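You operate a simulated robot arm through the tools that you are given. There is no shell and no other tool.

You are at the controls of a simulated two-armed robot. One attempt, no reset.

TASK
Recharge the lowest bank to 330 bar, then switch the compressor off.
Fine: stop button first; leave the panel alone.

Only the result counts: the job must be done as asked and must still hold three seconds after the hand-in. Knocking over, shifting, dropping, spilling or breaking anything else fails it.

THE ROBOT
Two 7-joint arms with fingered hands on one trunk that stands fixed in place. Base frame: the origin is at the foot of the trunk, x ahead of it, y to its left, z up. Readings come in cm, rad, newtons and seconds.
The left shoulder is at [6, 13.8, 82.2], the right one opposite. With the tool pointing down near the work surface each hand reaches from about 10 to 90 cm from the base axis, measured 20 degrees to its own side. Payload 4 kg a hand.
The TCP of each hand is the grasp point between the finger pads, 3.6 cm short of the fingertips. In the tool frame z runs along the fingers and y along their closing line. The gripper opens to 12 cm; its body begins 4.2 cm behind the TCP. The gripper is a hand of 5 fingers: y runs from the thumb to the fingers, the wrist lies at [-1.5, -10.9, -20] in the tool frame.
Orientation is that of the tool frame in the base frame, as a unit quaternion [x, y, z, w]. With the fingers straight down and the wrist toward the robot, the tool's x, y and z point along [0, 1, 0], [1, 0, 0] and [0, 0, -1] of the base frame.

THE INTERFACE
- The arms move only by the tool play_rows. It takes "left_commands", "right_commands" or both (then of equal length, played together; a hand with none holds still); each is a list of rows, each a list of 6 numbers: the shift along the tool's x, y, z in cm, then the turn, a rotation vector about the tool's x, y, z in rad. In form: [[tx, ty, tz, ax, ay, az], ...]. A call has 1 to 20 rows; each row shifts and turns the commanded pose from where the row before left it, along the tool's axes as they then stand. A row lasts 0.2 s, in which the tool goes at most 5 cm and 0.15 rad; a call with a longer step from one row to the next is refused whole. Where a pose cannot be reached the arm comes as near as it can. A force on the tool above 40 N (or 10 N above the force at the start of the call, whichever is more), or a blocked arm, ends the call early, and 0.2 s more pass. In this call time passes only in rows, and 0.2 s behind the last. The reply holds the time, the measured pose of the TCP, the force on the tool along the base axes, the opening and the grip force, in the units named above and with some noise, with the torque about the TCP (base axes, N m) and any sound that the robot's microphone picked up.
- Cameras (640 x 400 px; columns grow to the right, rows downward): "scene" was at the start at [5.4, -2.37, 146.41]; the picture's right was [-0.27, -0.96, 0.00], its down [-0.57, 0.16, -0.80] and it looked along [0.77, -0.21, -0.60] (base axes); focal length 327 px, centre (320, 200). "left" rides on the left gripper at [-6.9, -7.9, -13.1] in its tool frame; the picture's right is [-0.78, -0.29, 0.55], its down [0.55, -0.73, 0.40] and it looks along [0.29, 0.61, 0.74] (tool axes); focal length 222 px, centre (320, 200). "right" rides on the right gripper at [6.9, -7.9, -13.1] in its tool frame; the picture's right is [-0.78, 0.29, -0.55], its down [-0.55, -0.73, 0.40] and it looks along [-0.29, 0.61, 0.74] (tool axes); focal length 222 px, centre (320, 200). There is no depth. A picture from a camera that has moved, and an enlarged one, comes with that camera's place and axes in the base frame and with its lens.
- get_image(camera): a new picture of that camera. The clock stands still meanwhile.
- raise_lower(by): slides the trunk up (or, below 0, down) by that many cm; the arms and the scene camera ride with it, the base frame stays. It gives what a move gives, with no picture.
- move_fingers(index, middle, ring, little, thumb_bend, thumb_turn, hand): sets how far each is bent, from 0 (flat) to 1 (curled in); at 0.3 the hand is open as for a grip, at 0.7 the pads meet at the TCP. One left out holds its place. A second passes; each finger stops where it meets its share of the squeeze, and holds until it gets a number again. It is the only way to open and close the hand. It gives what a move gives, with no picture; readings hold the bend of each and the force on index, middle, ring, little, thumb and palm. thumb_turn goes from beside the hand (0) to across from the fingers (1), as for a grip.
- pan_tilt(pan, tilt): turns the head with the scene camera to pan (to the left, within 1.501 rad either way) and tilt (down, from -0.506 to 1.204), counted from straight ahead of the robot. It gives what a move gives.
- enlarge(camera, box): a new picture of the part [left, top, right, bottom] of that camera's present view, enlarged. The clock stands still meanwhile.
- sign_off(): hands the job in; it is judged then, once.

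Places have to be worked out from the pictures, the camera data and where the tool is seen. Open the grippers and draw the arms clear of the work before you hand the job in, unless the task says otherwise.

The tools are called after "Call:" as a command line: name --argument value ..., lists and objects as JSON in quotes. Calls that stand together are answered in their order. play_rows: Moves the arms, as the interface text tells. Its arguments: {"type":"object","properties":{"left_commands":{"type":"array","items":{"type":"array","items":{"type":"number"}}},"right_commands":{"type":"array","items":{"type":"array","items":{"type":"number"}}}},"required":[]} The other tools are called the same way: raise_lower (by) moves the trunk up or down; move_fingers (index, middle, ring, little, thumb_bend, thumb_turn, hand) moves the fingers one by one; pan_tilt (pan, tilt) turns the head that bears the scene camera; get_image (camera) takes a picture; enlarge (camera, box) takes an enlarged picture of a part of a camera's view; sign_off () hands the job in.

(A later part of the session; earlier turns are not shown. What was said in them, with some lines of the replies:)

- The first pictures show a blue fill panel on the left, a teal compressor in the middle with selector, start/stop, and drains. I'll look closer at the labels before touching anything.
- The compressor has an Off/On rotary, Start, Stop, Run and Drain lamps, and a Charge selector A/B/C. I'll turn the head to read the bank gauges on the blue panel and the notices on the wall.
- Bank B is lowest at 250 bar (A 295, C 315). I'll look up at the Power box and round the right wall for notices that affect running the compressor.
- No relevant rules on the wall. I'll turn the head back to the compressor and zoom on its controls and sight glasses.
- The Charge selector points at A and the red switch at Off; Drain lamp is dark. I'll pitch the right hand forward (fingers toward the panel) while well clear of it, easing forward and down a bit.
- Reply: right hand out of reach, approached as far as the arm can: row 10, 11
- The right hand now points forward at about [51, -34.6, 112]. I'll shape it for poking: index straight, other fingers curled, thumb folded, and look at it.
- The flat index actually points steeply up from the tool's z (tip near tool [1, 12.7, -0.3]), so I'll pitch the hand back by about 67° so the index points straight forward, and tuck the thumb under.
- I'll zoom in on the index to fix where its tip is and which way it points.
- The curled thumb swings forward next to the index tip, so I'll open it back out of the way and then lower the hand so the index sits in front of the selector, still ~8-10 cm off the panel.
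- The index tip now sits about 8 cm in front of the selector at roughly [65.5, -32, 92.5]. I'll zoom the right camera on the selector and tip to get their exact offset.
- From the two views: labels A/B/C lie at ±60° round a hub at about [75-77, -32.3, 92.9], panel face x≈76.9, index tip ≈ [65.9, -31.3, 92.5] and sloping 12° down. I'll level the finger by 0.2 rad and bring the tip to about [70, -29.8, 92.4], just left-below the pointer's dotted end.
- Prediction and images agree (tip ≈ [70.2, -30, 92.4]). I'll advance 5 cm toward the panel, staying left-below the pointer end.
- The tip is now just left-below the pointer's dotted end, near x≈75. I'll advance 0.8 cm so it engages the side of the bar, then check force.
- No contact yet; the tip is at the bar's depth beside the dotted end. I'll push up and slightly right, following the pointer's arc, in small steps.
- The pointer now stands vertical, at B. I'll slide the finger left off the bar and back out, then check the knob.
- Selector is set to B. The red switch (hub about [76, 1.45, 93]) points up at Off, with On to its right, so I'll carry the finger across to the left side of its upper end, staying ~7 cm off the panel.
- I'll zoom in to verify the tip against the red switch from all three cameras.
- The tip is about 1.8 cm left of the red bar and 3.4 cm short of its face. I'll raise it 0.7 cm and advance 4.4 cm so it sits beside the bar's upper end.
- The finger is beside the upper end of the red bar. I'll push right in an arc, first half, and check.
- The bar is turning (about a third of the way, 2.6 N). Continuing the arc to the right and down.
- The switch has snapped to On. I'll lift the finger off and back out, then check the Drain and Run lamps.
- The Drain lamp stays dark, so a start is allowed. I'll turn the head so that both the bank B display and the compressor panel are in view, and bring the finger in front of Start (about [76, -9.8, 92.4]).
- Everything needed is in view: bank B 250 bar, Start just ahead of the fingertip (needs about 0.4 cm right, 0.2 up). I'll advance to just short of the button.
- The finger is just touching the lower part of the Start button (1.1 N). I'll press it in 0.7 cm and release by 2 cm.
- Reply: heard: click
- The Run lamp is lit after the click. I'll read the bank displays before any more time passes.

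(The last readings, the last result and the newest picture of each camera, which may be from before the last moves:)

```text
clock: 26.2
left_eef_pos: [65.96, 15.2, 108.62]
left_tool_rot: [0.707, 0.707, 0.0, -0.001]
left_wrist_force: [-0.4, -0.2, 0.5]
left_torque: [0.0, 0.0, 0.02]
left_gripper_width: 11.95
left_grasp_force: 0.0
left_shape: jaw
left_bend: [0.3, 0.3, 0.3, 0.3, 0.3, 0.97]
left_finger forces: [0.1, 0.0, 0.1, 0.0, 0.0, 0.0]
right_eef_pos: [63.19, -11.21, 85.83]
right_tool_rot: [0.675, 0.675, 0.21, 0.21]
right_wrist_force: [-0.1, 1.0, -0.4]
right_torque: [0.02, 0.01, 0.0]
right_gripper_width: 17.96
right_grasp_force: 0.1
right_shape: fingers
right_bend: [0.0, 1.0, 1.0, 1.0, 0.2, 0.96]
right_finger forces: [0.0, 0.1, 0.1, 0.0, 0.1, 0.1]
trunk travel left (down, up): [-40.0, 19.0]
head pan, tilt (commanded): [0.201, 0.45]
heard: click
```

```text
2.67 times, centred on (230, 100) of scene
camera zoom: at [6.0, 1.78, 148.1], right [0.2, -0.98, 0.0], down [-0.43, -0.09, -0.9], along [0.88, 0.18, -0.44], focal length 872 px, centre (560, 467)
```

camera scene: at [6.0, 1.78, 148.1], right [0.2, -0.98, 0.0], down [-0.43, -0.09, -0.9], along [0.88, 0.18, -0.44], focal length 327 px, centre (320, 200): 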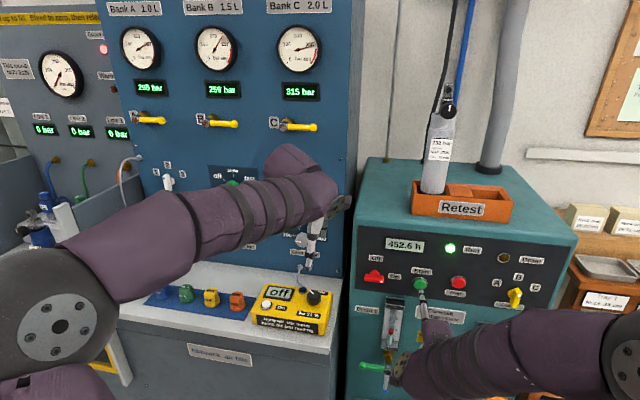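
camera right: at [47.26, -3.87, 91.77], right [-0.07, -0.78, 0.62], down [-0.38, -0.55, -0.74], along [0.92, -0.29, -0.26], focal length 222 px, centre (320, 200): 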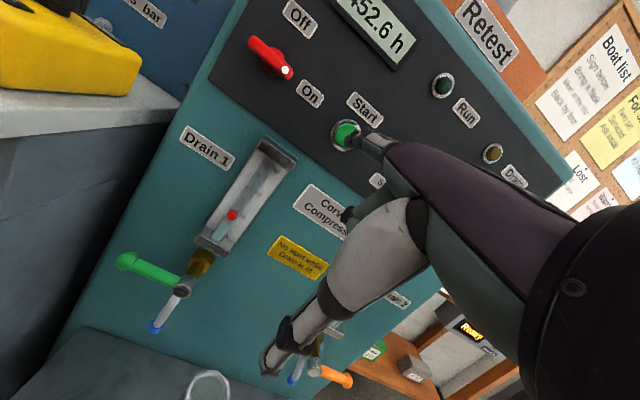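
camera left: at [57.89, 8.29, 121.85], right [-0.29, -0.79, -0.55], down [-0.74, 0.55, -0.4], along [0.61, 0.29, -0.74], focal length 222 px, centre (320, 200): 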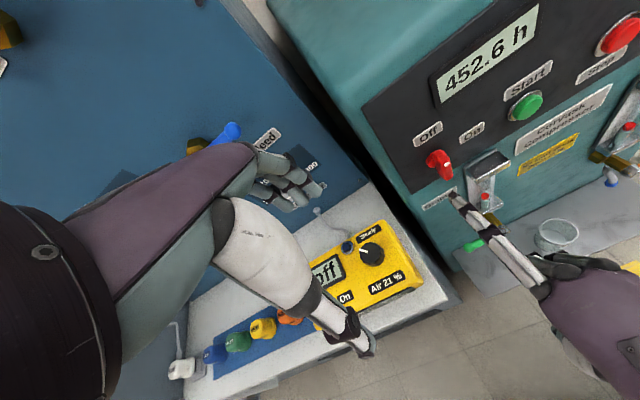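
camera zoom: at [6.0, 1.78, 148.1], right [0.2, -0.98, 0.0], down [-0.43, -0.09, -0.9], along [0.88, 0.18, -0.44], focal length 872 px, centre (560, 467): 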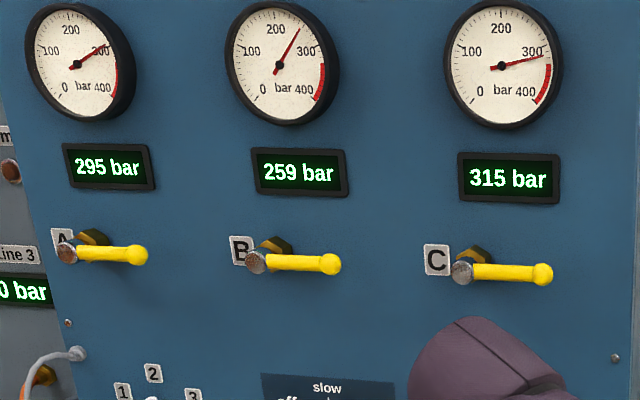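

Bank B is already 259 bar, so it climbs roughly 12 bar/s. I'll move straight across in front of Stop (9.1 cm right, 2.2 cm up) in two rows and check alignment.

Call:
play_rows --right_commands '[[-4.55, 0.62, -0.91, 0, 0, 0], [-4.55, 0.62, -0.91, 0, 0, 0]]'

Call:
enlarge --camera "scene" --box '[110, 60, 350, 140]'

Call:
enlarge --camera "scene" --box '[350, 220, 550, 340]'

Call:
enlarge --camera "right" --box '[270, 80, 410, 200]'

Call:
enlarge --camera "left" --box '[480, 0, 640, 120]'

```text
clock: 26.8
left_eef_pos: [65.96, 15.07, 108.66]
left_tool_rot: [0.707, 0.707, 0.0, 0.0]
left_wrist_force: [0.1, 0.2, 1.0]
left_torque: [0.02, -0.04, 0.02]
left_gripper_width: 11.95
left_grasp_force: 0.0
left_shape: jaw
left_bend: [0.3, 0.3, 0.3, 0.3, 0.3, 0.97]
left_finger forces: [0.1, 0.1, 0.1, 0.0, 0.1, 0.1]
right_eef_pos: [63.08, -20.27, 87.95]
right_tool_rot: [0.675, 0.675, 0.209, 0.21]
right_wrist_force: [-0.7, 0.4, -0.7]
right_torque: [-0.02, -0.02, -0.04]
right_gripper_width: 17.98
right_grasp_force: 0.0
right_shape: fingers
right_bend: [0.0, 1.0, 1.0, 1.0, 0.2, 0.96]
right_finger forces: [0.1, 0.0, 0.1, 0.0, 0.0, 0.0]
trunk travel left (down, up): [-40.0, 19.0]
head pan, tilt (commanded): [0.201, 0.45]
```

```text
2.67 times, centred on (230, 100) of scene
camera zoom: at [5.98, 1.72, 148.1], right [0.2, -0.98, 0.0], down [-0.43, -0.09, -0.9], along [0.88, 0.18, -0.44], focal length 872 px, centre (560, 467)
```

zoom: 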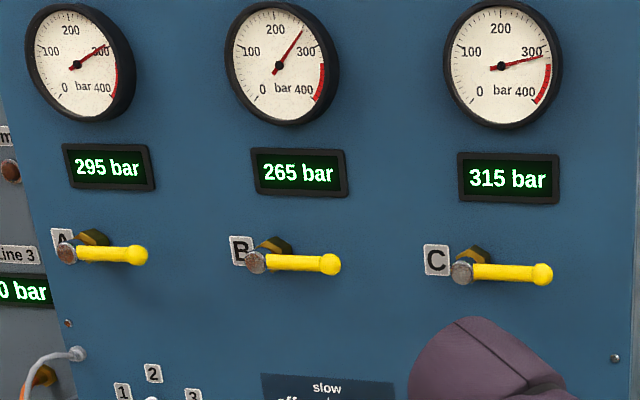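

```text
3.20 times, centred on (450, 280) of scene
camera zoom: at [5.98, 1.72, 148.1], right [0.2, -0.98, 0.0], down [-0.43, -0.09, -0.9], along [0.88, 0.18, -0.44], focal length 1047 px, centre (-96, -56)
```

zoom: 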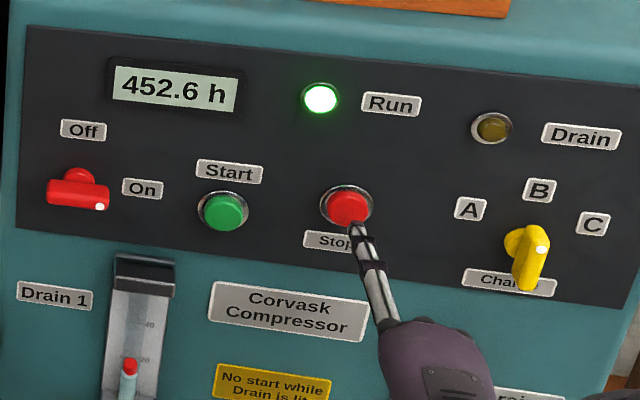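

```text
3.33 times, centred on (340, 140) of right
camera zoom: at [49.28, -13.45, 94.22], right [-0.07, -0.79, 0.62], down [-0.38, -0.55, -0.74], along [0.92, -0.29, -0.26], focal length 740 px, centre (253, 400)
```

zoom: 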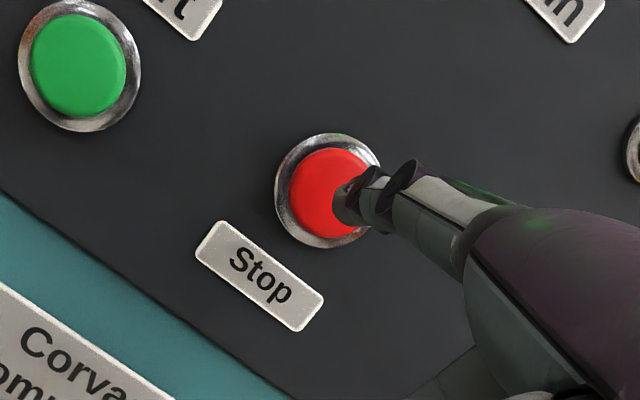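

```text
3.33 times, centred on (560, 60) of left
camera zoom: at [57.86, 8.2, 121.87], right [-0.29, -0.78, -0.55], down [-0.73, 0.55, -0.4], along [0.61, 0.29, -0.74], focal length 740 px, centre (-480, 667)
```

zoom: 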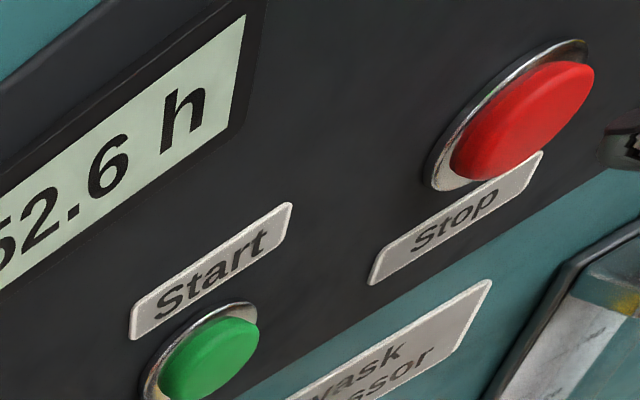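

Bank B reads 265 at 26.8 s, so ~10 bar/s; 330 is due near 33.3 s. The finger lines up with Stop, so I'll creep to about half a centimetre off the cap and measure the rate again.

Call:
play_rows --right_commands '[[0.15, 0.5, 0.34, 0, 0, 0], [0.1, 0.42, 0.29, 0, 0, 0]]'

Call:
enlarge --camera "scene" --box '[170, 60, 270, 140]'

Call:
enlarge --camera "scene" --box '[350, 220, 550, 340]'

Call:
enlarge --camera "right" --box '[270, 80, 410, 200]'

```text
clock: 27.4
left_eef_pos: [65.94, 15.06, 108.72]
left_tool_rot: [0.707, 0.707, 0.0, 0.0]
left_wrist_force: [-0.2, -0.8, 1.0]
left_torque: [0.0, 0.0, 0.02]
left_gripper_width: 11.96
left_grasp_force: 0.1
left_shape: jaw
left_bend: [0.3, 0.3, 0.3, 0.3, 0.3, 0.97]
left_finger forces: [0.0, 0.0, 0.0, 0.0, 0.0, 0.1]
right_eef_pos: [64.4, -20.09, 87.87]
right_tool_rot: [0.676, 0.675, 0.208, 0.209]
right_wrist_force: [0.2, -0.3, -0.3]
right_torque: [-0.01, 0.01, 0.03]
right_gripper_width: 17.98
right_grasp_force: 0.1
right_shape: fingers
right_bend: [0.0, 1.0, 1.0, 1.0, 0.2, 0.96]
right_finger forces: [0.1, 0.1, 0.0, 0.0, 0.0, 0.0]
trunk travel left (down, up): [-40.0, 19.0]
head pan, tilt (commanded): [0.201, 0.45]
```

```text
5.00 times, centred on (220, 100) of scene
camera zoom: at [6.01, 1.77, 148.1], right [0.2, -0.98, 0.0], down [-0.43, -0.09, -0.9], along [0.88, 0.18, -0.44], focal length 1636 px, centre (820, 700)
```

zoom: 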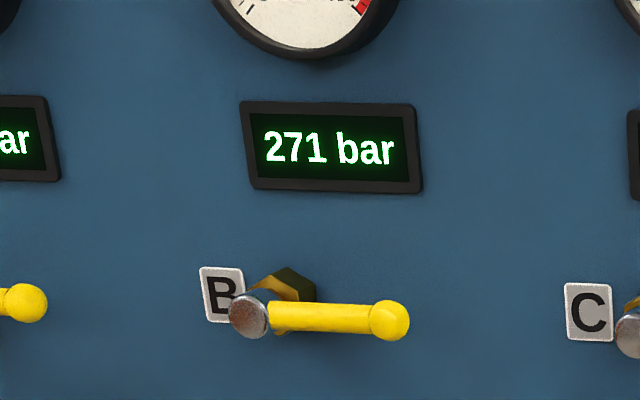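

```text
3.20 times, centred on (450, 280) of scene
camera zoom: at [6.01, 1.77, 148.1], right [0.2, -0.98, 0.0], down [-0.43, -0.09, -0.9], along [0.88, 0.18, -0.44], focal length 1047 px, centre (-96, -56)
```

zoom: 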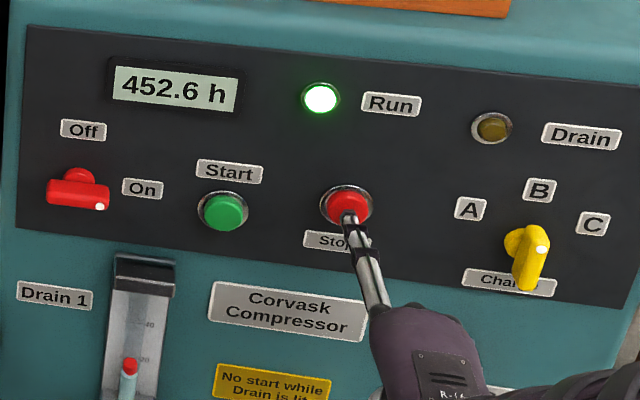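

```text
3.33 times, centred on (340, 140) of right
camera zoom: at [50.48, -13.11, 94.23], right [-0.07, -0.78, 0.62], down [-0.38, -0.55, -0.74], along [0.92, -0.29, -0.26], focal length 740 px, centre (253, 400)
```

zoom: 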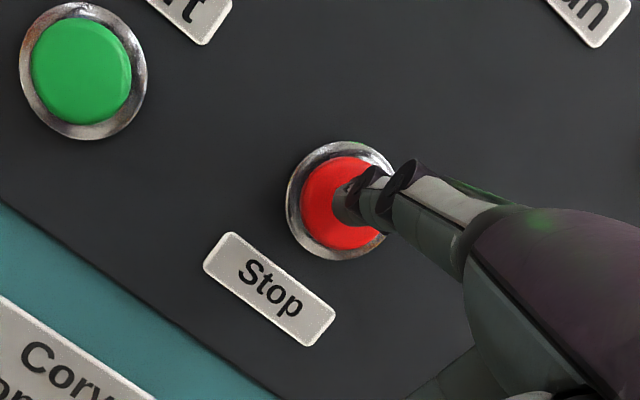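

Rate is a steady 10 bar/s (259, 265, 271), so 330 comes at about 33.3 s. I'll hold still for 4 s and re-read.

Call:
play_rows --right_commands '[[0, 0, 0, 0, 0, 0], [0, 0, 0, 0, 0, 0], [0, 0, 0, 0, 0, 0], [0, 0, 0, 0, 0, 0], [0, 0, 0, 0, 0, 0], [0, 0, 0, 0, 0, 0], [0, 0, 0, 0, 0, 0], [0, 0, 0, 0, 0, 0], [0, 0, 0, 0, 0, 0], [0, 0, 0, 0, 0, 0], [0, 0, 0, 0, 0, 0], [0, 0, 0, 0, 0, 0], [0, 0, 0, 0, 0, 0], [0, 0, 0, 0, 0, 0], [0, 0, 0, 0, 0, 0], [0, 0, 0, 0, 0, 0], [0, 0, 0, 0, 0, 0], [0, 0, 0, 0, 0, 0], [0, 0, 0, 0, 0, 0]]'

Call:
enlarge --camera "scene" --box '[170, 60, 270, 140]'

Call:
enlarge --camera "scene" --box '[350, 220, 550, 340]'

```text
clock: 31.4
left_eef_pos: [65.86, 15.16, 108.73]
left_tool_rot: [0.707, 0.707, 0.0, -0.001]
left_wrist_force: [0.9, 0.7, -0.4]
left_torque: [0.0, 0.01, 0.0]
left_gripper_width: 11.94
left_grasp_force: 0.1
left_shape: jaw
left_bend: [0.3, 0.3, 0.3, 0.3, 0.3, 0.97]
left_finger forces: [0.0, 0.0, 0.0, 0.0, 0.1, 0.0]
right_eef_pos: [64.32, -20.13, 87.93]
right_tool_rot: [0.675, 0.675, 0.21, 0.21]
right_wrist_force: [0.1, 0.0, 0.1]
right_torque: [0.04, 0.02, -0.01]
right_gripper_width: 17.99
right_grasp_force: 0.1
right_shape: fingers
right_bend: [0.0, 1.0, 1.0, 1.0, 0.2, 0.96]
right_finger forces: [0.1, 0.0, 0.1, 0.1, 0.1, 0.0]
trunk travel left (down, up): [-40.0, 19.0]
head pan, tilt (commanded): [0.201, 0.45]
```

```text
5.00 times, centred on (220, 100) of scene
camera zoom: at [6.01, 1.77, 148.1], right [0.2, -0.98, 0.0], down [-0.43, -0.09, -0.9], along [0.88, 0.18, -0.44], focal length 1636 px, centre (820, 700)
```

zoom: 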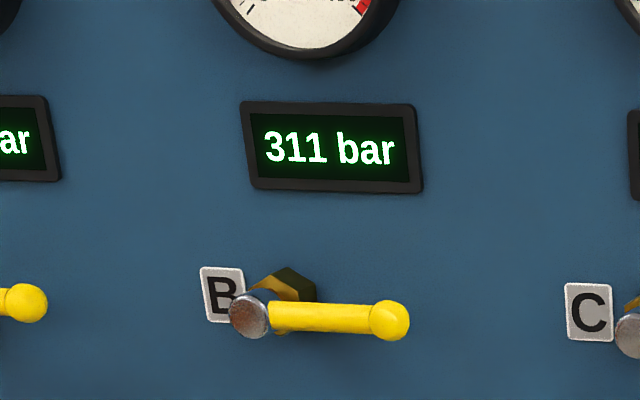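

```text
3.20 times, centred on (450, 280) of scene
camera zoom: at [6.01, 1.77, 148.1], right [0.2, -0.98, 0.0], down [-0.43, -0.09, -0.9], along [0.88, 0.18, -0.44], focal length 1047 px, centre (-96, -56)
```

zoom: 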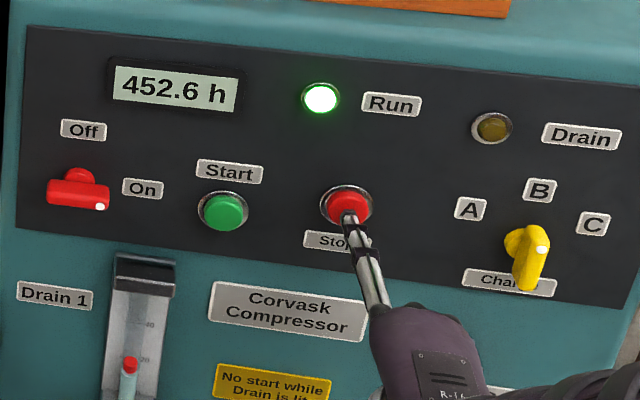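

311 bar at 31.4 s, right on the line. I'll wait 1.6 s, ease in, press Stop during 33.2–33.4 s, and withdraw.

Call:
play_rows --right_commands '[[0, 0, 0, 0, 0, 0], [0, 0, 0, 0, 0, 0], [0, 0, 0, 0, 0, 0], [0, 0, 0, 0, 0, 0], [0, 0, 0, 0, 0, 0], [0, 0, 0, 0, 0, 0], [0, 0, 0, 0, 0, 0], [0, 0, 0, 0, 0, 0], [0, 0.206, 0.142, 0, 0, 0], [0, 0.7, 0.48, 0, 0, 0], [0, 0, 0, 0, 0, 0], [0, -0.6, -0.4, 0, 0, 0], [0, -1.4, -1.0, 0, 0, 0]]'

Call:
enlarge --camera "scene" --box '[170, 60, 270, 140]'

Call:
enlarge --camera "scene" --box '[350, 220, 550, 340]'

```text
clock: 34.2
left_eef_pos: [65.91, 14.99, 108.69]
left_tool_rot: [0.707, 0.707, 0.0, -0.001]
left_wrist_force: [0.5, 0.0, 0.0]
left_torque: [-0.01, -0.03, -0.02]
left_gripper_width: 12.0
left_grasp_force: 0.1
left_shape: jaw
left_bend: [0.3, 0.3, 0.3, 0.3, 0.3, 0.97]
left_finger forces: [0.0, 0.0, 0.1, 0.0, 0.0, 0.1]
right_eef_pos: [62.99, -19.97, 88.01]
right_tool_rot: [0.676, 0.675, 0.21, 0.21]
right_wrist_force: [-0.2, -0.2, 0.6]
right_torque: [-0.01, 0.0, 0.01]
right_gripper_width: 18.0
right_grasp_force: 0.0
right_shape: fingers
right_bend: [0.0, 1.0, 1.0, 1.0, 0.2, 0.96]
right_finger forces: [0.0, 0.1, 0.1, 0.0, 0.0, 0.0]
trunk travel left (down, up): [-40.0, 19.0]
head pan, tilt (commanded): [0.201, 0.45]
heard: click
```

```text
5.00 times, centred on (220, 100) of scene
camera zoom: at [5.98, 1.77, 148.1], right [0.2, -0.98, 0.0], down [-0.43, -0.09, -0.9], along [0.88, 0.18, -0.44], focal length 1636 px, centre (820, 700)
```

zoom: 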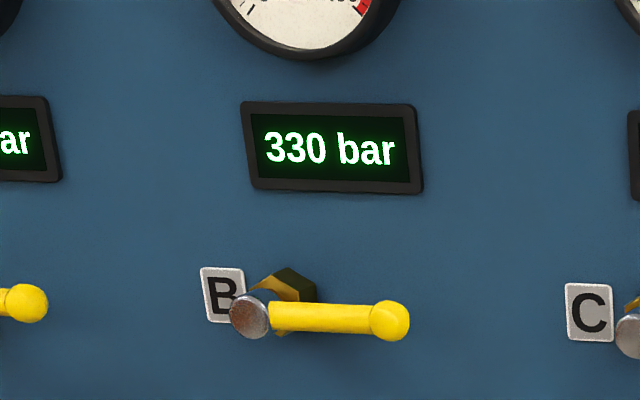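

```text
3.20 times, centred on (450, 280) of scene
camera zoom: at [5.98, 1.77, 148.1], right [0.2, -0.98, 0.0], down [-0.43, -0.09, -0.9], along [0.88, 0.18, -0.44], focal length 1047 px, centre (-96, -56)
```

zoom: 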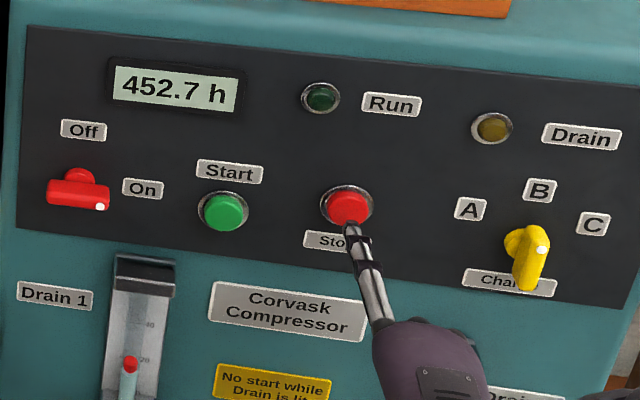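

Bank B reads 330 bar and the Run lamp is out. Now I'll carry the finger back to the red switch, stopping above the left (tail) end of its bar at a safe distance.

Call:
play_rows --right_commands '[[2.0, -1.3, -2.53, 0, 0, 0], [4.95, 0, 0, 0, 0, 0], [4.95, 0, 0, 0, 0, 0], [4.95, 0, 0, 0, 0, 0], [4.95, 0, 0, 0, 0, 0]]'

Call:
enlarge --camera "right" --box '[260, 80, 420, 220]'

Call:
enlarge --camera "left" --box '[400, 100, 560, 240]'

Call:
get_image --camera "scene"

Call:
enlarge --camera "scene" --box '[110, 60, 350, 140]'

```text
clock: 35.4
left_eef_pos: [65.96, 15.22, 108.62]
left_tool_rot: [0.707, 0.707, 0.001, -0.001]
left_wrist_force: [-0.6, 0.2, 0.2]
left_torque: [-0.05, -0.01, -0.01]
left_gripper_width: 11.97
left_grasp_force: 0.0
left_shape: jaw
left_bend: [0.3, 0.3, 0.3, 0.3, 0.3, 0.97]
left_finger forces: [0.1, 0.1, 0.0, 0.0, 0.0, 0.0]
right_eef_pos: [60.5, 1.8, 89.31]
right_tool_rot: [0.676, 0.675, 0.209, 0.21]
right_wrist_force: [0.1, 1.1, -0.4]
right_torque: [0.01, 0.03, 0.02]
right_gripper_width: 17.97
right_grasp_force: 0.1
right_shape: fingers
right_bend: [0.0, 1.0, 1.0, 1.0, 0.2, 0.96]
right_finger forces: [0.1, 0.0, 0.0, 0.1, 0.0, 0.0]
trunk travel left (down, up): [-40.0, 19.0]
head pan, tilt (commanded): [0.201, 0.45]
```

```text
2.86 times, centred on (340, 150) of right
camera zoom: at [46.68, 8.81, 95.69], right [-0.07, -0.78, 0.62], down [-0.38, -0.55, -0.74], along [0.92, -0.29, -0.26], focal length 635 px, centre (263, 343)
```

zoom: 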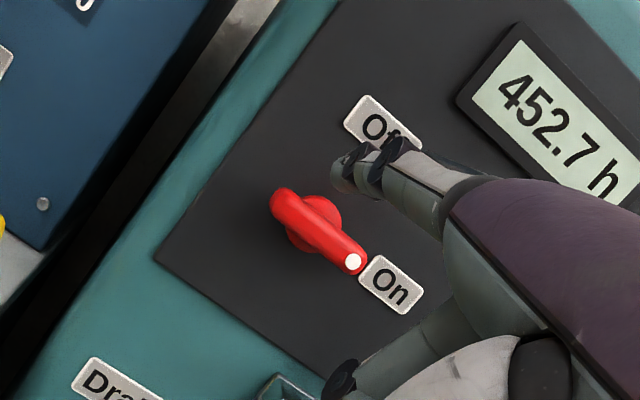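

```text
2.86 times, centred on (480, 170) of left
camera zoom: at [57.9, 8.3, 121.85], right [-0.29, -0.79, -0.55], down [-0.74, 0.55, -0.4], along [0.61, 0.29, -0.74], focal length 635 px, centre (-137, 286)
```

zoom: 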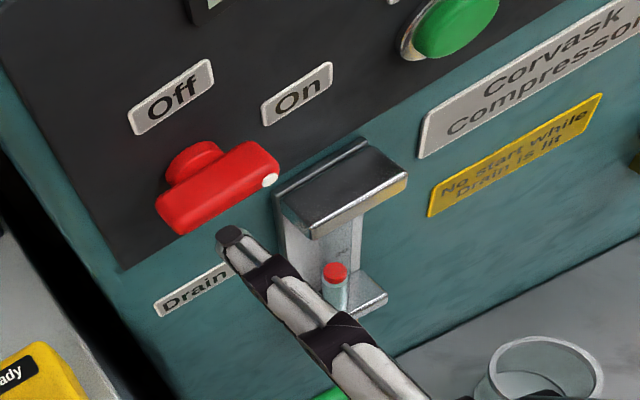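

```text
taken
camera scene: at [6.01, 1.84, 148.1], right [0.2, -0.98, 0.0], down [-0.43, -0.09, -0.9], along [0.88, 0.18, -0.44], focal length 327 px, centre (320, 200)
```

scene: 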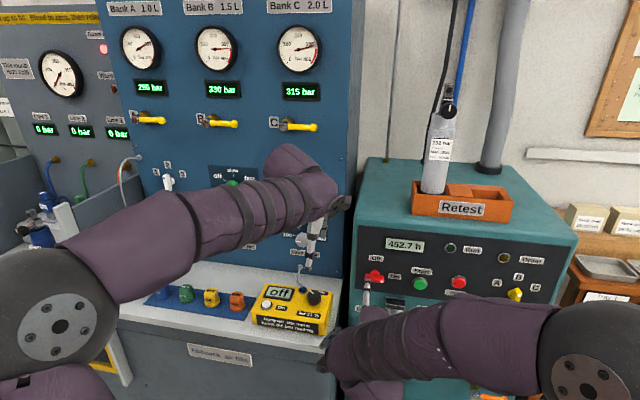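

```text
2.67 times, centred on (230, 100) of scene
camera zoom: at [6.01, 1.84, 148.1], right [0.2, -0.98, 0.0], down [-0.43, -0.09, -0.9], along [0.88, 0.18, -0.44], focal length 872 px, centre (560, 467)
```

zoom: 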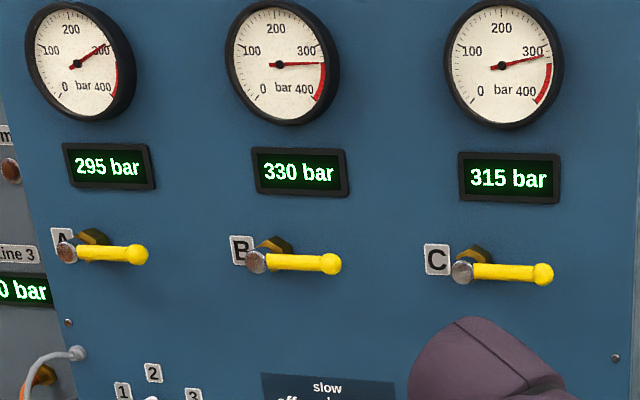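

Bank B holds 330. Triangulating, the bar's face centre is about [73.4, 1.8, 93.5] and the tip is 1.25 cm left and ~2.2 cm above it, 2.75 cm short. I'll advance 3.4 cm above the tail end.

Call:
play_rows --right_commands '[[0.05, 0.93, 0.64, 0, 0, 0], [0.05, 0.93, 0.64, 0, 0, 0], [0.05, 0.93, 0.64, 0, 0, 0]]'

Call:
enlarge --camera "right" --box '[260, 90, 400, 210]'

Call:
enlarge --camera "left" --box '[400, 100, 560, 240]'

Call:
enlarge --camera "scene" --box '[340, 230, 460, 330]'

```text
clock: 36.2
left_eef_pos: [65.93, 15.21, 108.68]
left_tool_rot: [0.707, 0.707, 0.001, 0.0]
left_wrist_force: [0.0, 0.7, -0.4]
left_torque: [0.01, 0.01, 0.0]
left_gripper_width: 11.98
left_grasp_force: 0.0
left_shape: jaw
left_bend: [0.3, 0.3, 0.3, 0.3, 0.3, 0.97]
left_finger forces: [0.0, 0.0, 0.0, 0.0, 0.1, 0.0]
right_eef_pos: [63.89, 2.03, 89.26]
right_tool_rot: [0.675, 0.675, 0.21, 0.21]
right_wrist_force: [-0.9, 0.7, 0.1]
right_torque: [0.01, -0.01, -0.01]
right_gripper_width: 17.98
right_grasp_force: 0.1
right_shape: fingers
right_bend: [0.0, 1.0, 1.0, 1.0, 0.2, 0.96]
right_finger forces: [0.1, 0.0, 0.1, 0.0, 0.0, 0.0]
trunk travel left (down, up): [-40.0, 19.0]
head pan, tilt (commanded): [0.201, 0.45]
```

```text
3.33 times, centred on (330, 150) of right
camera zoom: at [49.97, 8.89, 95.57], right [-0.07, -0.78, 0.62], down [-0.38, -0.55, -0.74], along [0.92, -0.29, -0.26], focal length 740 px, centre (287, 367)
```

zoom: 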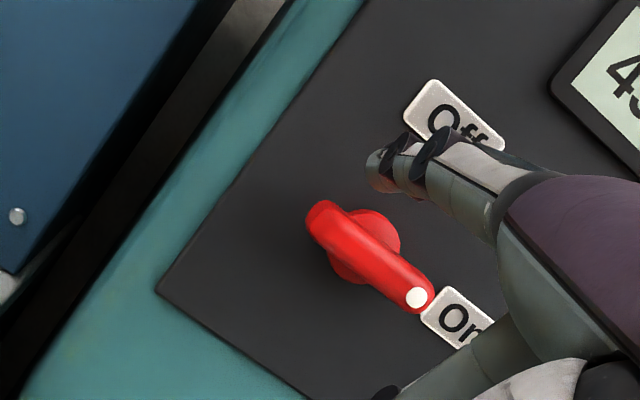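

```text
2.86 times, centred on (480, 170) of left
camera zoom: at [57.89, 8.24, 121.85], right [-0.29, -0.78, -0.55], down [-0.73, 0.55, -0.4], along [0.61, 0.29, -0.74], focal length 635 px, centre (-137, 286)
```

zoom: 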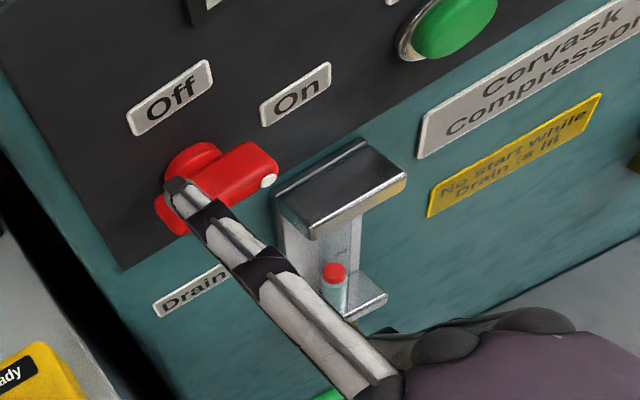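

```text
4.00 times, centred on (400, 280) of scene
camera zoom: at [6.02, 1.78, 148.1], right [0.2, -0.98, 0.0], down [-0.43, -0.09, -0.9], along [0.88, 0.18, -0.44], focal length 1309 px, centre (0, -120)
```

zoom: 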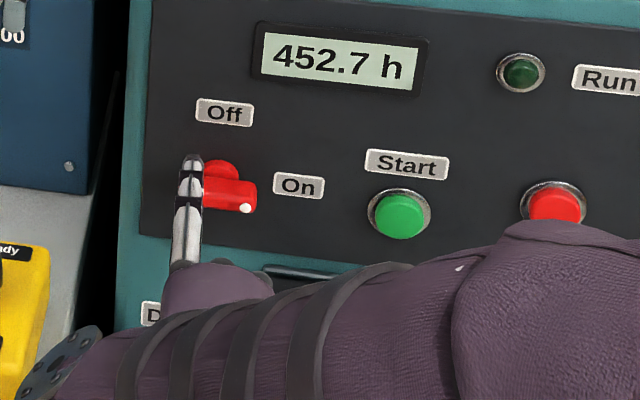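

The finger is above the tail, about 1.6 cm left of the bar's centre. I'll push down along the counter-clockwise arc, first half.

Call:
play_rows --right_commands '[[-0.1, -0.42, 0.62, 0, 0, 0], [-0.1, -0.42, 0.62, 0, 0, 0], [0.15, -0.3, 0.44, 0, 0, 0], [0.03, -0.33, 0.47, 0, 0, 0]]'

Call:
enlarge --camera "right" --box '[260, 90, 400, 210]'

Call:
enlarge --camera "left" --box '[400, 100, 560, 240]'

Call:
enlarge --camera "scene" --box '[340, 230, 460, 330]'

```text
clock: 37.2
left_eef_pos: [65.85, 15.12, 108.73]
left_tool_rot: [0.707, 0.707, 0.0, -0.001]
left_wrist_force: [0.4, 0.2, -1.1]
left_torque: [0.02, -0.02, 0.01]
left_gripper_width: 11.96
left_grasp_force: 0.1
left_shape: jaw
left_bend: [0.3, 0.3, 0.3, 0.3, 0.3, 0.97]
left_finger forces: [0.1, 0.0, 0.0, 0.0, 0.0, 0.1]
right_eef_pos: [64.0, 1.82, 86.55]
right_tool_rot: [0.676, 0.675, 0.209, 0.209]
right_wrist_force: [-0.6, -0.1, 3.3]
right_torque: [-0.01, -0.34, 0.08]
right_gripper_width: 18.43
right_grasp_force: 1.5
right_shape: fingers
right_bend: [0.0, 1.0, 1.0, 1.0, 0.2, 0.96]
right_finger forces: [3.1, 0.1, 0.0, 0.1, 0.1, 0.1]
trunk travel left (down, up): [-40.0, 19.0]
head pan, tilt (commanded): [0.201, 0.45]
```

```text
3.33 times, centred on (330, 150) of right
camera zoom: at [49.98, 8.86, 92.95], right [-0.07, -0.78, 0.62], down [-0.38, -0.55, -0.74], along [0.92, -0.29, -0.26], focal length 740 px, centre (287, 367)
```

zoom: 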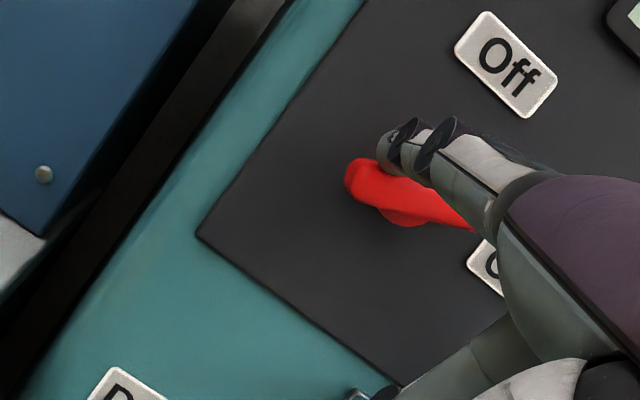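

```text
2.86 times, centred on (480, 170) of left
camera zoom: at [57.87, 8.25, 121.87], right [-0.29, -0.79, -0.55], down [-0.73, 0.55, -0.4], along [0.61, 0.29, -0.74], focal length 635 px, centre (-137, 286)
```

zoom: 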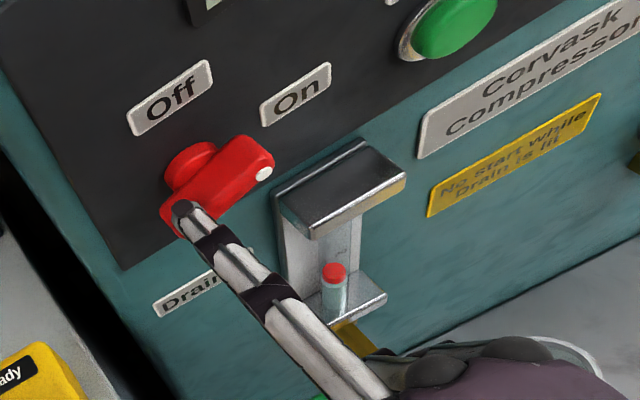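

```text
4.00 times, centred on (400, 280) of scene
camera zoom: at [5.99, 1.79, 148.1], right [0.2, -0.98, 0.0], down [-0.43, -0.09, -0.9], along [0.88, 0.18, -0.44], focal length 1309 px, centre (0, -120)
```

zoom: 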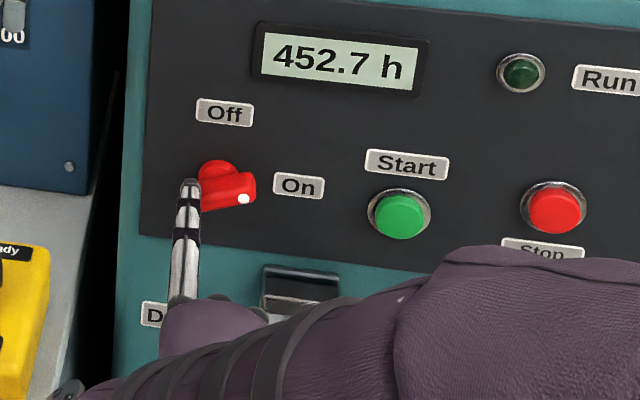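

The bar is turning counter-clockwise (3 N). Continuing the arc down.

Call:
play_rows --right_commands '[[0.02, -0.33, 0.47, 0, 0, 0], [-0.15, -0.31, 0.45, 0, 0, 0]]'

Call:
enlarge --camera "right" --box '[260, 90, 400, 210]'

Call:
enlarge --camera "left" --box '[400, 100, 560, 240]'

Call:
enlarge --camera "scene" --box '[340, 230, 460, 330]'

```text
clock: 37.8
left_eef_pos: [65.9, 15.14, 108.65]
left_tool_rot: [0.707, 0.707, 0.001, 0.0]
left_wrist_force: [-0.2, -0.2, 0.0]
left_torque: [-0.03, -0.01, -0.03]
left_gripper_width: 11.97
left_grasp_force: 0.0
left_shape: jaw
left_bend: [0.3, 0.3, 0.3, 0.3, 0.3, 0.97]
left_finger forces: [0.0, 0.0, 0.0, 0.0, 0.0, 0.0]
right_eef_pos: [63.78, 1.71, 85.43]
right_tool_rot: [0.675, 0.676, 0.209, 0.209]
right_wrist_force: [-0.3, 0.2, 0.5]
right_torque: [0.01, 0.03, 0.0]
right_gripper_width: 17.99
right_grasp_force: 0.1
right_shape: fingers
right_bend: [0.0, 1.0, 1.0, 1.0, 0.2, 0.96]
right_finger forces: [0.0, 0.0, 0.1, 0.1, 0.1, 0.0]
trunk travel left (down, up): [-40.0, 19.0]
head pan, tilt (commanded): [0.201, 0.45]
```

```text
3.33 times, centred on (330, 150) of right
camera zoom: at [49.92, 8.68, 91.79], right [-0.07, -0.78, 0.62], down [-0.38, -0.55, -0.74], along [0.92, -0.29, -0.26], focal length 740 px, centre (287, 367)
```

zoom: 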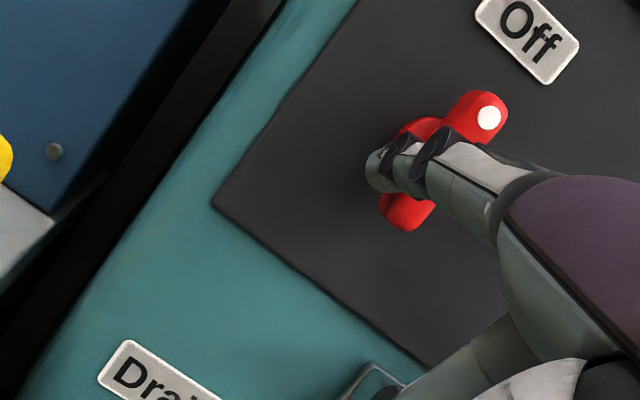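

```text
2.86 times, centred on (480, 170) of left
camera zoom: at [57.88, 8.24, 121.86], right [-0.29, -0.78, -0.55], down [-0.73, 0.55, -0.4], along [0.61, 0.29, -0.74], focal length 635 px, centre (-137, 286)
```

zoom: 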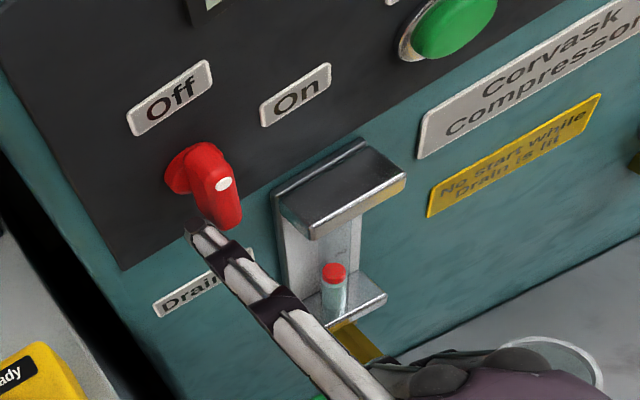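

```text
4.00 times, centred on (400, 280) of scene
camera zoom: at [6.01, 1.78, 148.09], right [0.2, -0.98, 0.0], down [-0.43, -0.09, -0.9], along [0.88, 0.18, -0.44], focal length 1309 px, centre (0, -120)
```

zoom: 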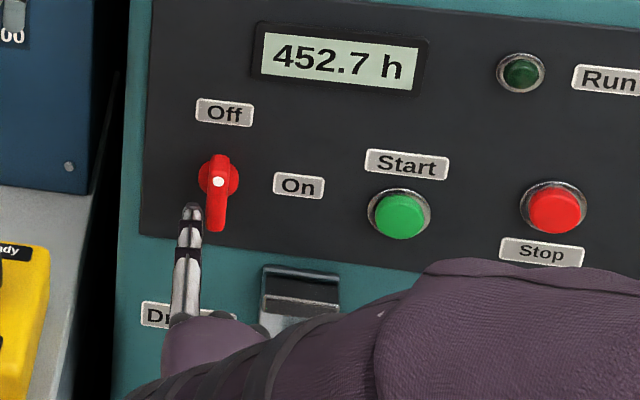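

The switch has snapped back to Off. I'll slide the finger off, back out from the panel, and check the states.

Call:
play_rows --right_commands '[[0.5, 0, 0, 0, 0, 0], [0, -1.65, -1.13, 0, 0, 0], [0, -1.65, -1.13, 0, 0, 0], [0, -1.65, -1.13, 0, 0, 0], [0, -1.65, -1.13, 0, 0, 0]]'

Call:
get_image --camera "scene"

Call:
enlarge --camera "scene" --box '[340, 220, 560, 350]'

Call:
enlarge --camera "scene" --box '[110, 60, 350, 140]'

```text
clock: 39.0
left_eef_pos: [65.83, 15.09, 108.67]
left_tool_rot: [0.707, 0.707, 0.0, 0.0]
left_wrist_force: [0.1, -0.1, 0.0]
left_torque: [0.01, 0.02, -0.02]
left_gripper_width: 11.95
left_grasp_force: 0.1
left_shape: jaw
left_bend: [0.3, 0.3, 0.3, 0.3, 0.3, 0.97]
left_finger forces: [0.0, 0.0, 0.1, 0.0, 0.0, 0.0]
right_eef_pos: [55.79, 2.1, 85.41]
right_tool_rot: [0.675, 0.676, 0.21, 0.21]
right_wrist_force: [-0.5, 0.1, 0.1]
right_torque: [-0.03, -0.01, -0.02]
right_gripper_width: 17.99
right_grasp_force: 0.1
right_shape: fingers
right_bend: [0.0, 1.0, 1.0, 1.0, 0.2, 0.96]
right_finger forces: [0.0, 0.0, 0.1, 0.0, 0.0, 0.0]
trunk travel left (down, up): [-40.0, 19.0]
head pan, tilt (commanded): [0.201, 0.45]
```

```text
taken
camera scene: at [5.98, 1.78, 148.1], right [0.2, -0.98, 0.0], down [-0.43, -0.09, -0.9], along [0.88, 0.18, -0.44], focal length 327 px, centre (320, 200)
```

scene: 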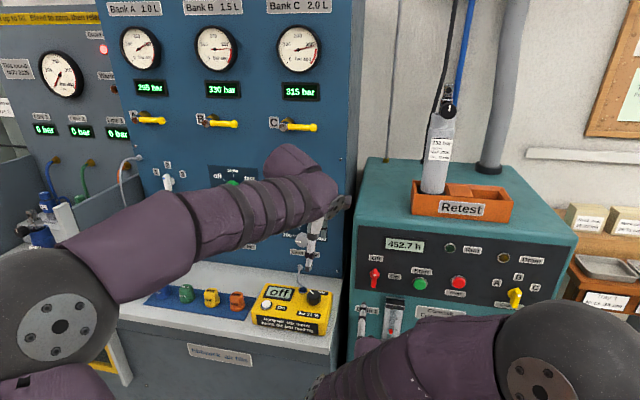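

```text
2.91 times, centred on (450, 285) of scene
camera zoom: at [5.98, 1.78, 148.1], right [0.2, -0.98, 0.0], down [-0.43, -0.09, -0.9], along [0.88, 0.18, -0.44], focal length 952 px, centre (-58, -47)
```

zoom: 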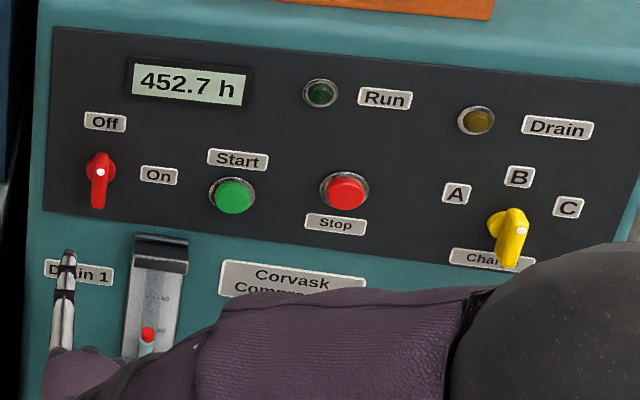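

```text
2.67 times, centred on (230, 100) of scene
camera zoom: at [5.98, 1.78, 148.1], right [0.2, -0.98, 0.0], down [-0.43, -0.09, -0.9], along [0.88, 0.18, -0.44], focal length 872 px, centre (560, 467)
```

zoom: 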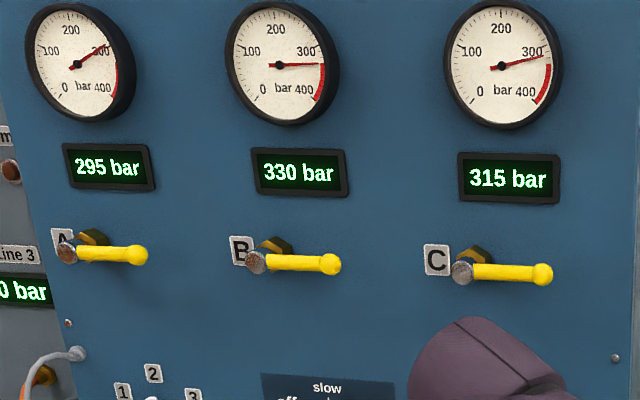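

All good: switch Off, lamps out, selector at B, bank B 330 bar with A and C unchanged. I'll withdraw the right arm to the right and up, and pull the left hand back a little too.

Call:
play_rows --right_commands '[[-4.3, 0.86, -1.96, 0, 0, 0], [-4.3, 0.86, -1.96, 0, 0, 0], [-4.3, 0.86, -1.96, 0, 0, 0], [-4.3, 0.86, -1.96, 0, 0, 0], [-4.3, 0.86, -1.96, 0, 0, 0], [-4.3, 0.86, -1.96, 0, 0, 0], [-4.3, 0.86, -1.96, 0, 0, 0]]' --left_commands '[[0, 0, 0, 0, 0, 0], [0, -1.3, 0, 0, 0, 0], [0, -1.3, 0, 0, 0, 0], [0, -1.3, 0, 0, 0, 0], [0, -1.3, 0, 0, 0, 0], [0, -1.3, 0, 0, 0, 0], [0, -1.3, 0, 0, 0, 0]]'

Call:
move_fingers --hand "right" --index 0.3 --middle 0.3 --ring 0.3 --little 0.3 --thumb_bend 0.3 --thumb_turn 0.97

Call:
get_image --camera "scene"

Call:
get_image --camera "right"

Call:
enlarge --camera "scene" --box '[110, 60, 350, 140]'

```text
clock: 40.6
left_eef_pos: [58.03, 15.15, 108.72]
left_tool_rot: [0.708, 0.707, 0.0, 0.0]
left_wrist_force: [0.0, 0.6, 0.0]
left_torque: [-0.01, 0.0, 0.0]
left_gripper_width: 11.99
left_grasp_force: 0.1
left_shape: jaw
left_bend: [0.3, 0.3, 0.3, 0.3, 0.3, 0.97]
left_finger forces: [0.1, 0.0, 0.1, 0.0, 0.0, 0.0]
right_eef_pos: [52.84, -28.02, 100.17]
right_tool_rot: [0.676, 0.675, 0.209, 0.21]
right_wrist_force: [0.3, 1.4, -0.6]
right_torque: [0.01, 0.01, 0.0]
right_gripper_width: 17.97
right_grasp_force: 0.0
right_shape: fingers
right_bend: [0.0, 1.0, 1.0, 1.0, 0.2, 0.96]
right_finger forces: [0.0, 0.0, 0.0, 0.0, 0.0, 0.0]
trunk travel left (down, up): [-40.0, 19.0]
head pan, tilt (commanded): [0.201, 0.45]
```

```text
clock: 41.6
left_eef_pos: [58.09, 15.11, 108.81]
left_tool_rot: [0.707, 0.707, 0.0, -0.001]
left_wrist_force: [-0.1, -0.5, 0.0]
left_torque: [-0.01, 0.03, 0.01]
left_gripper_width: 11.98
left_grasp_force: 0.1
left_shape: jaw
left_bend: [0.3, 0.3, 0.3, 0.3, 0.3, 0.97]
left_finger forces: [0.0, 0.0, 0.0, 0.0, 0.0, 0.0]
right_eef_pos: [52.72, -28.05, 100.22]
right_tool_rot: [0.675, 0.676, 0.21, 0.21]
right_wrist_force: [0.1, 1.0, -0.2]
right_torque: [-0.02, 0.02, -0.01]
right_gripper_width: 12.01
right_grasp_force: 0.1
right_shape: fingers
right_bend: [0.3, 0.3, 0.3, 0.3, 0.3, 0.94]
right_finger forces: [0.0, 0.0, 0.1, 0.0, 0.0, 0.1]
trunk travel left (down, up): [-40.0, 19.0]
head pan, tilt (commanded): [0.201, 0.45]
```

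```text
taken
camera scene: at [5.99, 1.77, 148.1], right [0.2, -0.98, 0.0], down [-0.43, -0.09, -0.9], along [0.88, 0.18, -0.44], focal length 327 px, centre (320, 200)
```

scene: 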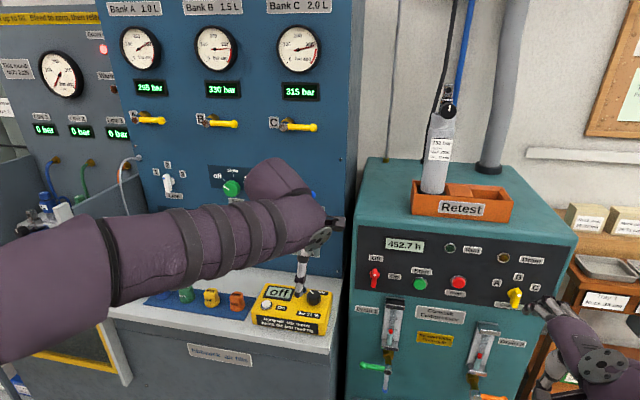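

```text
taken
camera right: at [38.95, -21.04, 106.54], right [-0.07, -0.78, 0.62], down [-0.38, -0.55, -0.74], along [0.92, -0.29, -0.26], focal length 222 px, centre (320, 200)
```

right: 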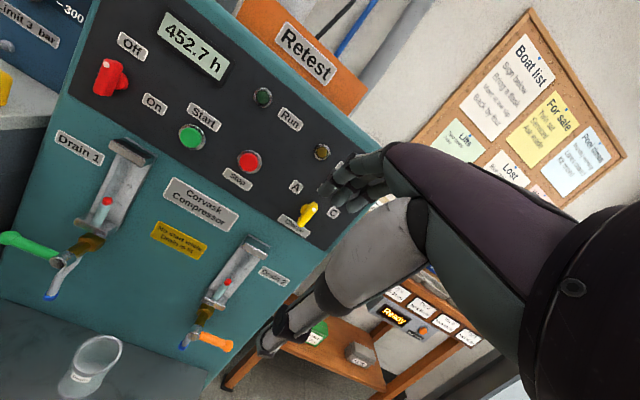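

```text
2.67 times, centred on (230, 100) of scene
camera zoom: at [5.99, 1.77, 148.1], right [0.2, -0.98, 0.0], down [-0.43, -0.09, -0.9], along [0.88, 0.18, -0.44], focal length 872 px, centre (560, 467)
```

zoom: 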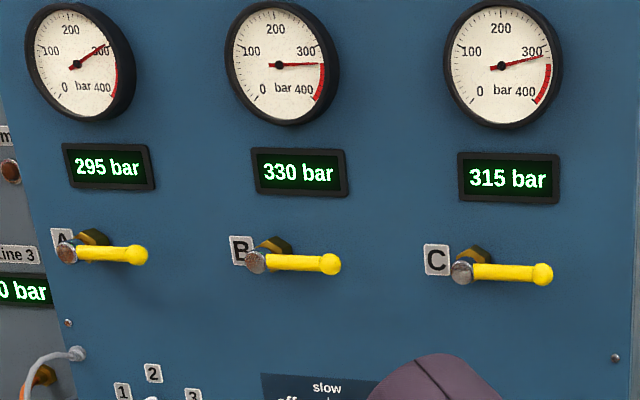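

Everything holds. I'll draw the right hand a bit further back and up from the panel before handing in.

Call:
play_rows --right_commands '[[-1.0, 0.3, -2.9, 0, 0, 0], [-1.0, 0.3, -2.9, 0, 0, 0], [-1.0, 0.3, -2.9, 0, 0, 0], [-1.0, 0.3, -2.9, 0, 0, 0]]'

Call:
get_image --camera "scene"

Call:
enlarge --camera "scene" --box '[340, 220, 560, 350]'

```text
clock: 42.6
left_eef_pos: [58.1, 15.13, 108.83]
left_tool_rot: [0.707, 0.707, 0.0, 0.001]
left_wrist_force: [-0.4, 0.5, 0.1]
left_torque: [-0.02, 0.0, 0.01]
left_gripper_width: 11.96
left_grasp_force: 0.1
left_shape: jaw
left_bend: [0.3, 0.3, 0.3, 0.3, 0.3, 0.97]
left_finger forces: [0.0, 0.1, 0.1, 0.0, 0.1, 0.0]
right_eef_pos: [47.48, -31.86, 110.65]
right_tool_rot: [0.675, 0.676, 0.21, 0.21]
right_wrist_force: [0.2, 0.3, -0.7]
right_torque: [0.01, 0.01, 0.04]
right_gripper_width: 12.01
right_grasp_force: 0.1
right_shape: fingers
right_bend: [0.3, 0.3, 0.3, 0.3, 0.3, 0.94]
right_finger forces: [0.0, 0.1, 0.0, 0.0, 0.0, 0.0]
trunk travel left (down, up): [-40.0, 19.0]
head pan, tilt (commanded): [0.201, 0.45]
```

```text
taken
camera scene: at [5.96, 1.78, 148.1], right [0.2, -0.98, 0.0], down [-0.43, -0.09, -0.9], along [0.88, 0.18, -0.43], focal length 327 px, centre (320, 200)
```

scene: 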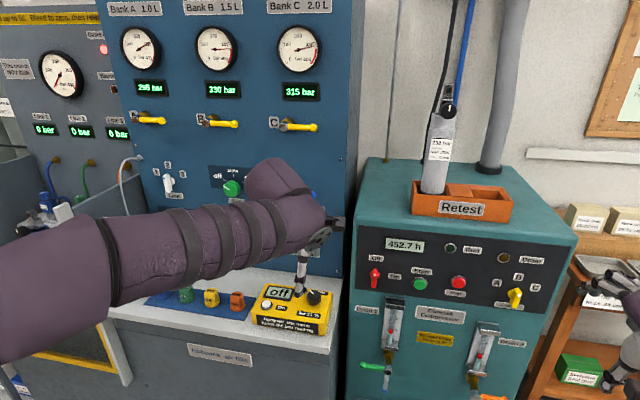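

```text
2.91 times, centred on (450, 285) of scene
camera zoom: at [5.96, 1.78, 148.1], right [0.2, -0.98, 0.0], down [-0.43, -0.09, -0.9], along [0.88, 0.18, -0.43], focal length 952 px, centre (-58, -47)
```

zoom: 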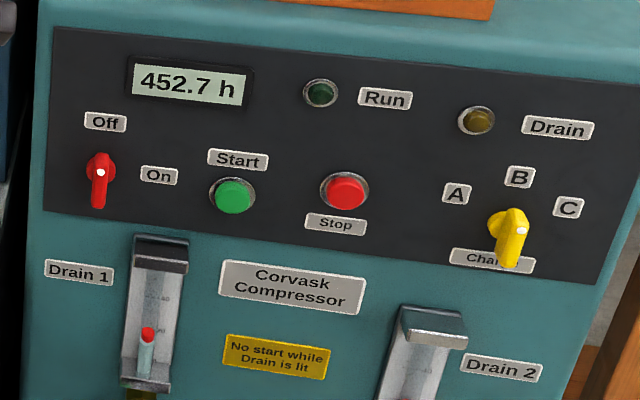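

Bank B holds at 330 bar, the compressor was stopped by the button and then switched Off, the panel is untouched, and both hands are open and clear. Handing in.

Call:
sign_off

```text
The job is handed in.
```

I recharged Bank B, the lowest at 250 bar, to 330 bar, then switched the compressor off. The job is handed in.

- **Charge:** I turned the Charge selector from A to B, switched the compressor On and pressed Start. The Drain lamp stayed dark throughout.
- **Stop:** I pressed Stop first, then turned the switch to Off. The Run lamp is out.
- **Readings:** Bank B was steady at 330 bar from the stop until I handed in. Banks A and C did not change, at 295 and 315 bar.
- **Panel:** I did not touch the fill panel or the bank valves.

The Charge selector is still at B, since you didn't ask for it to go back to A. Both hands are open and clear of the work.
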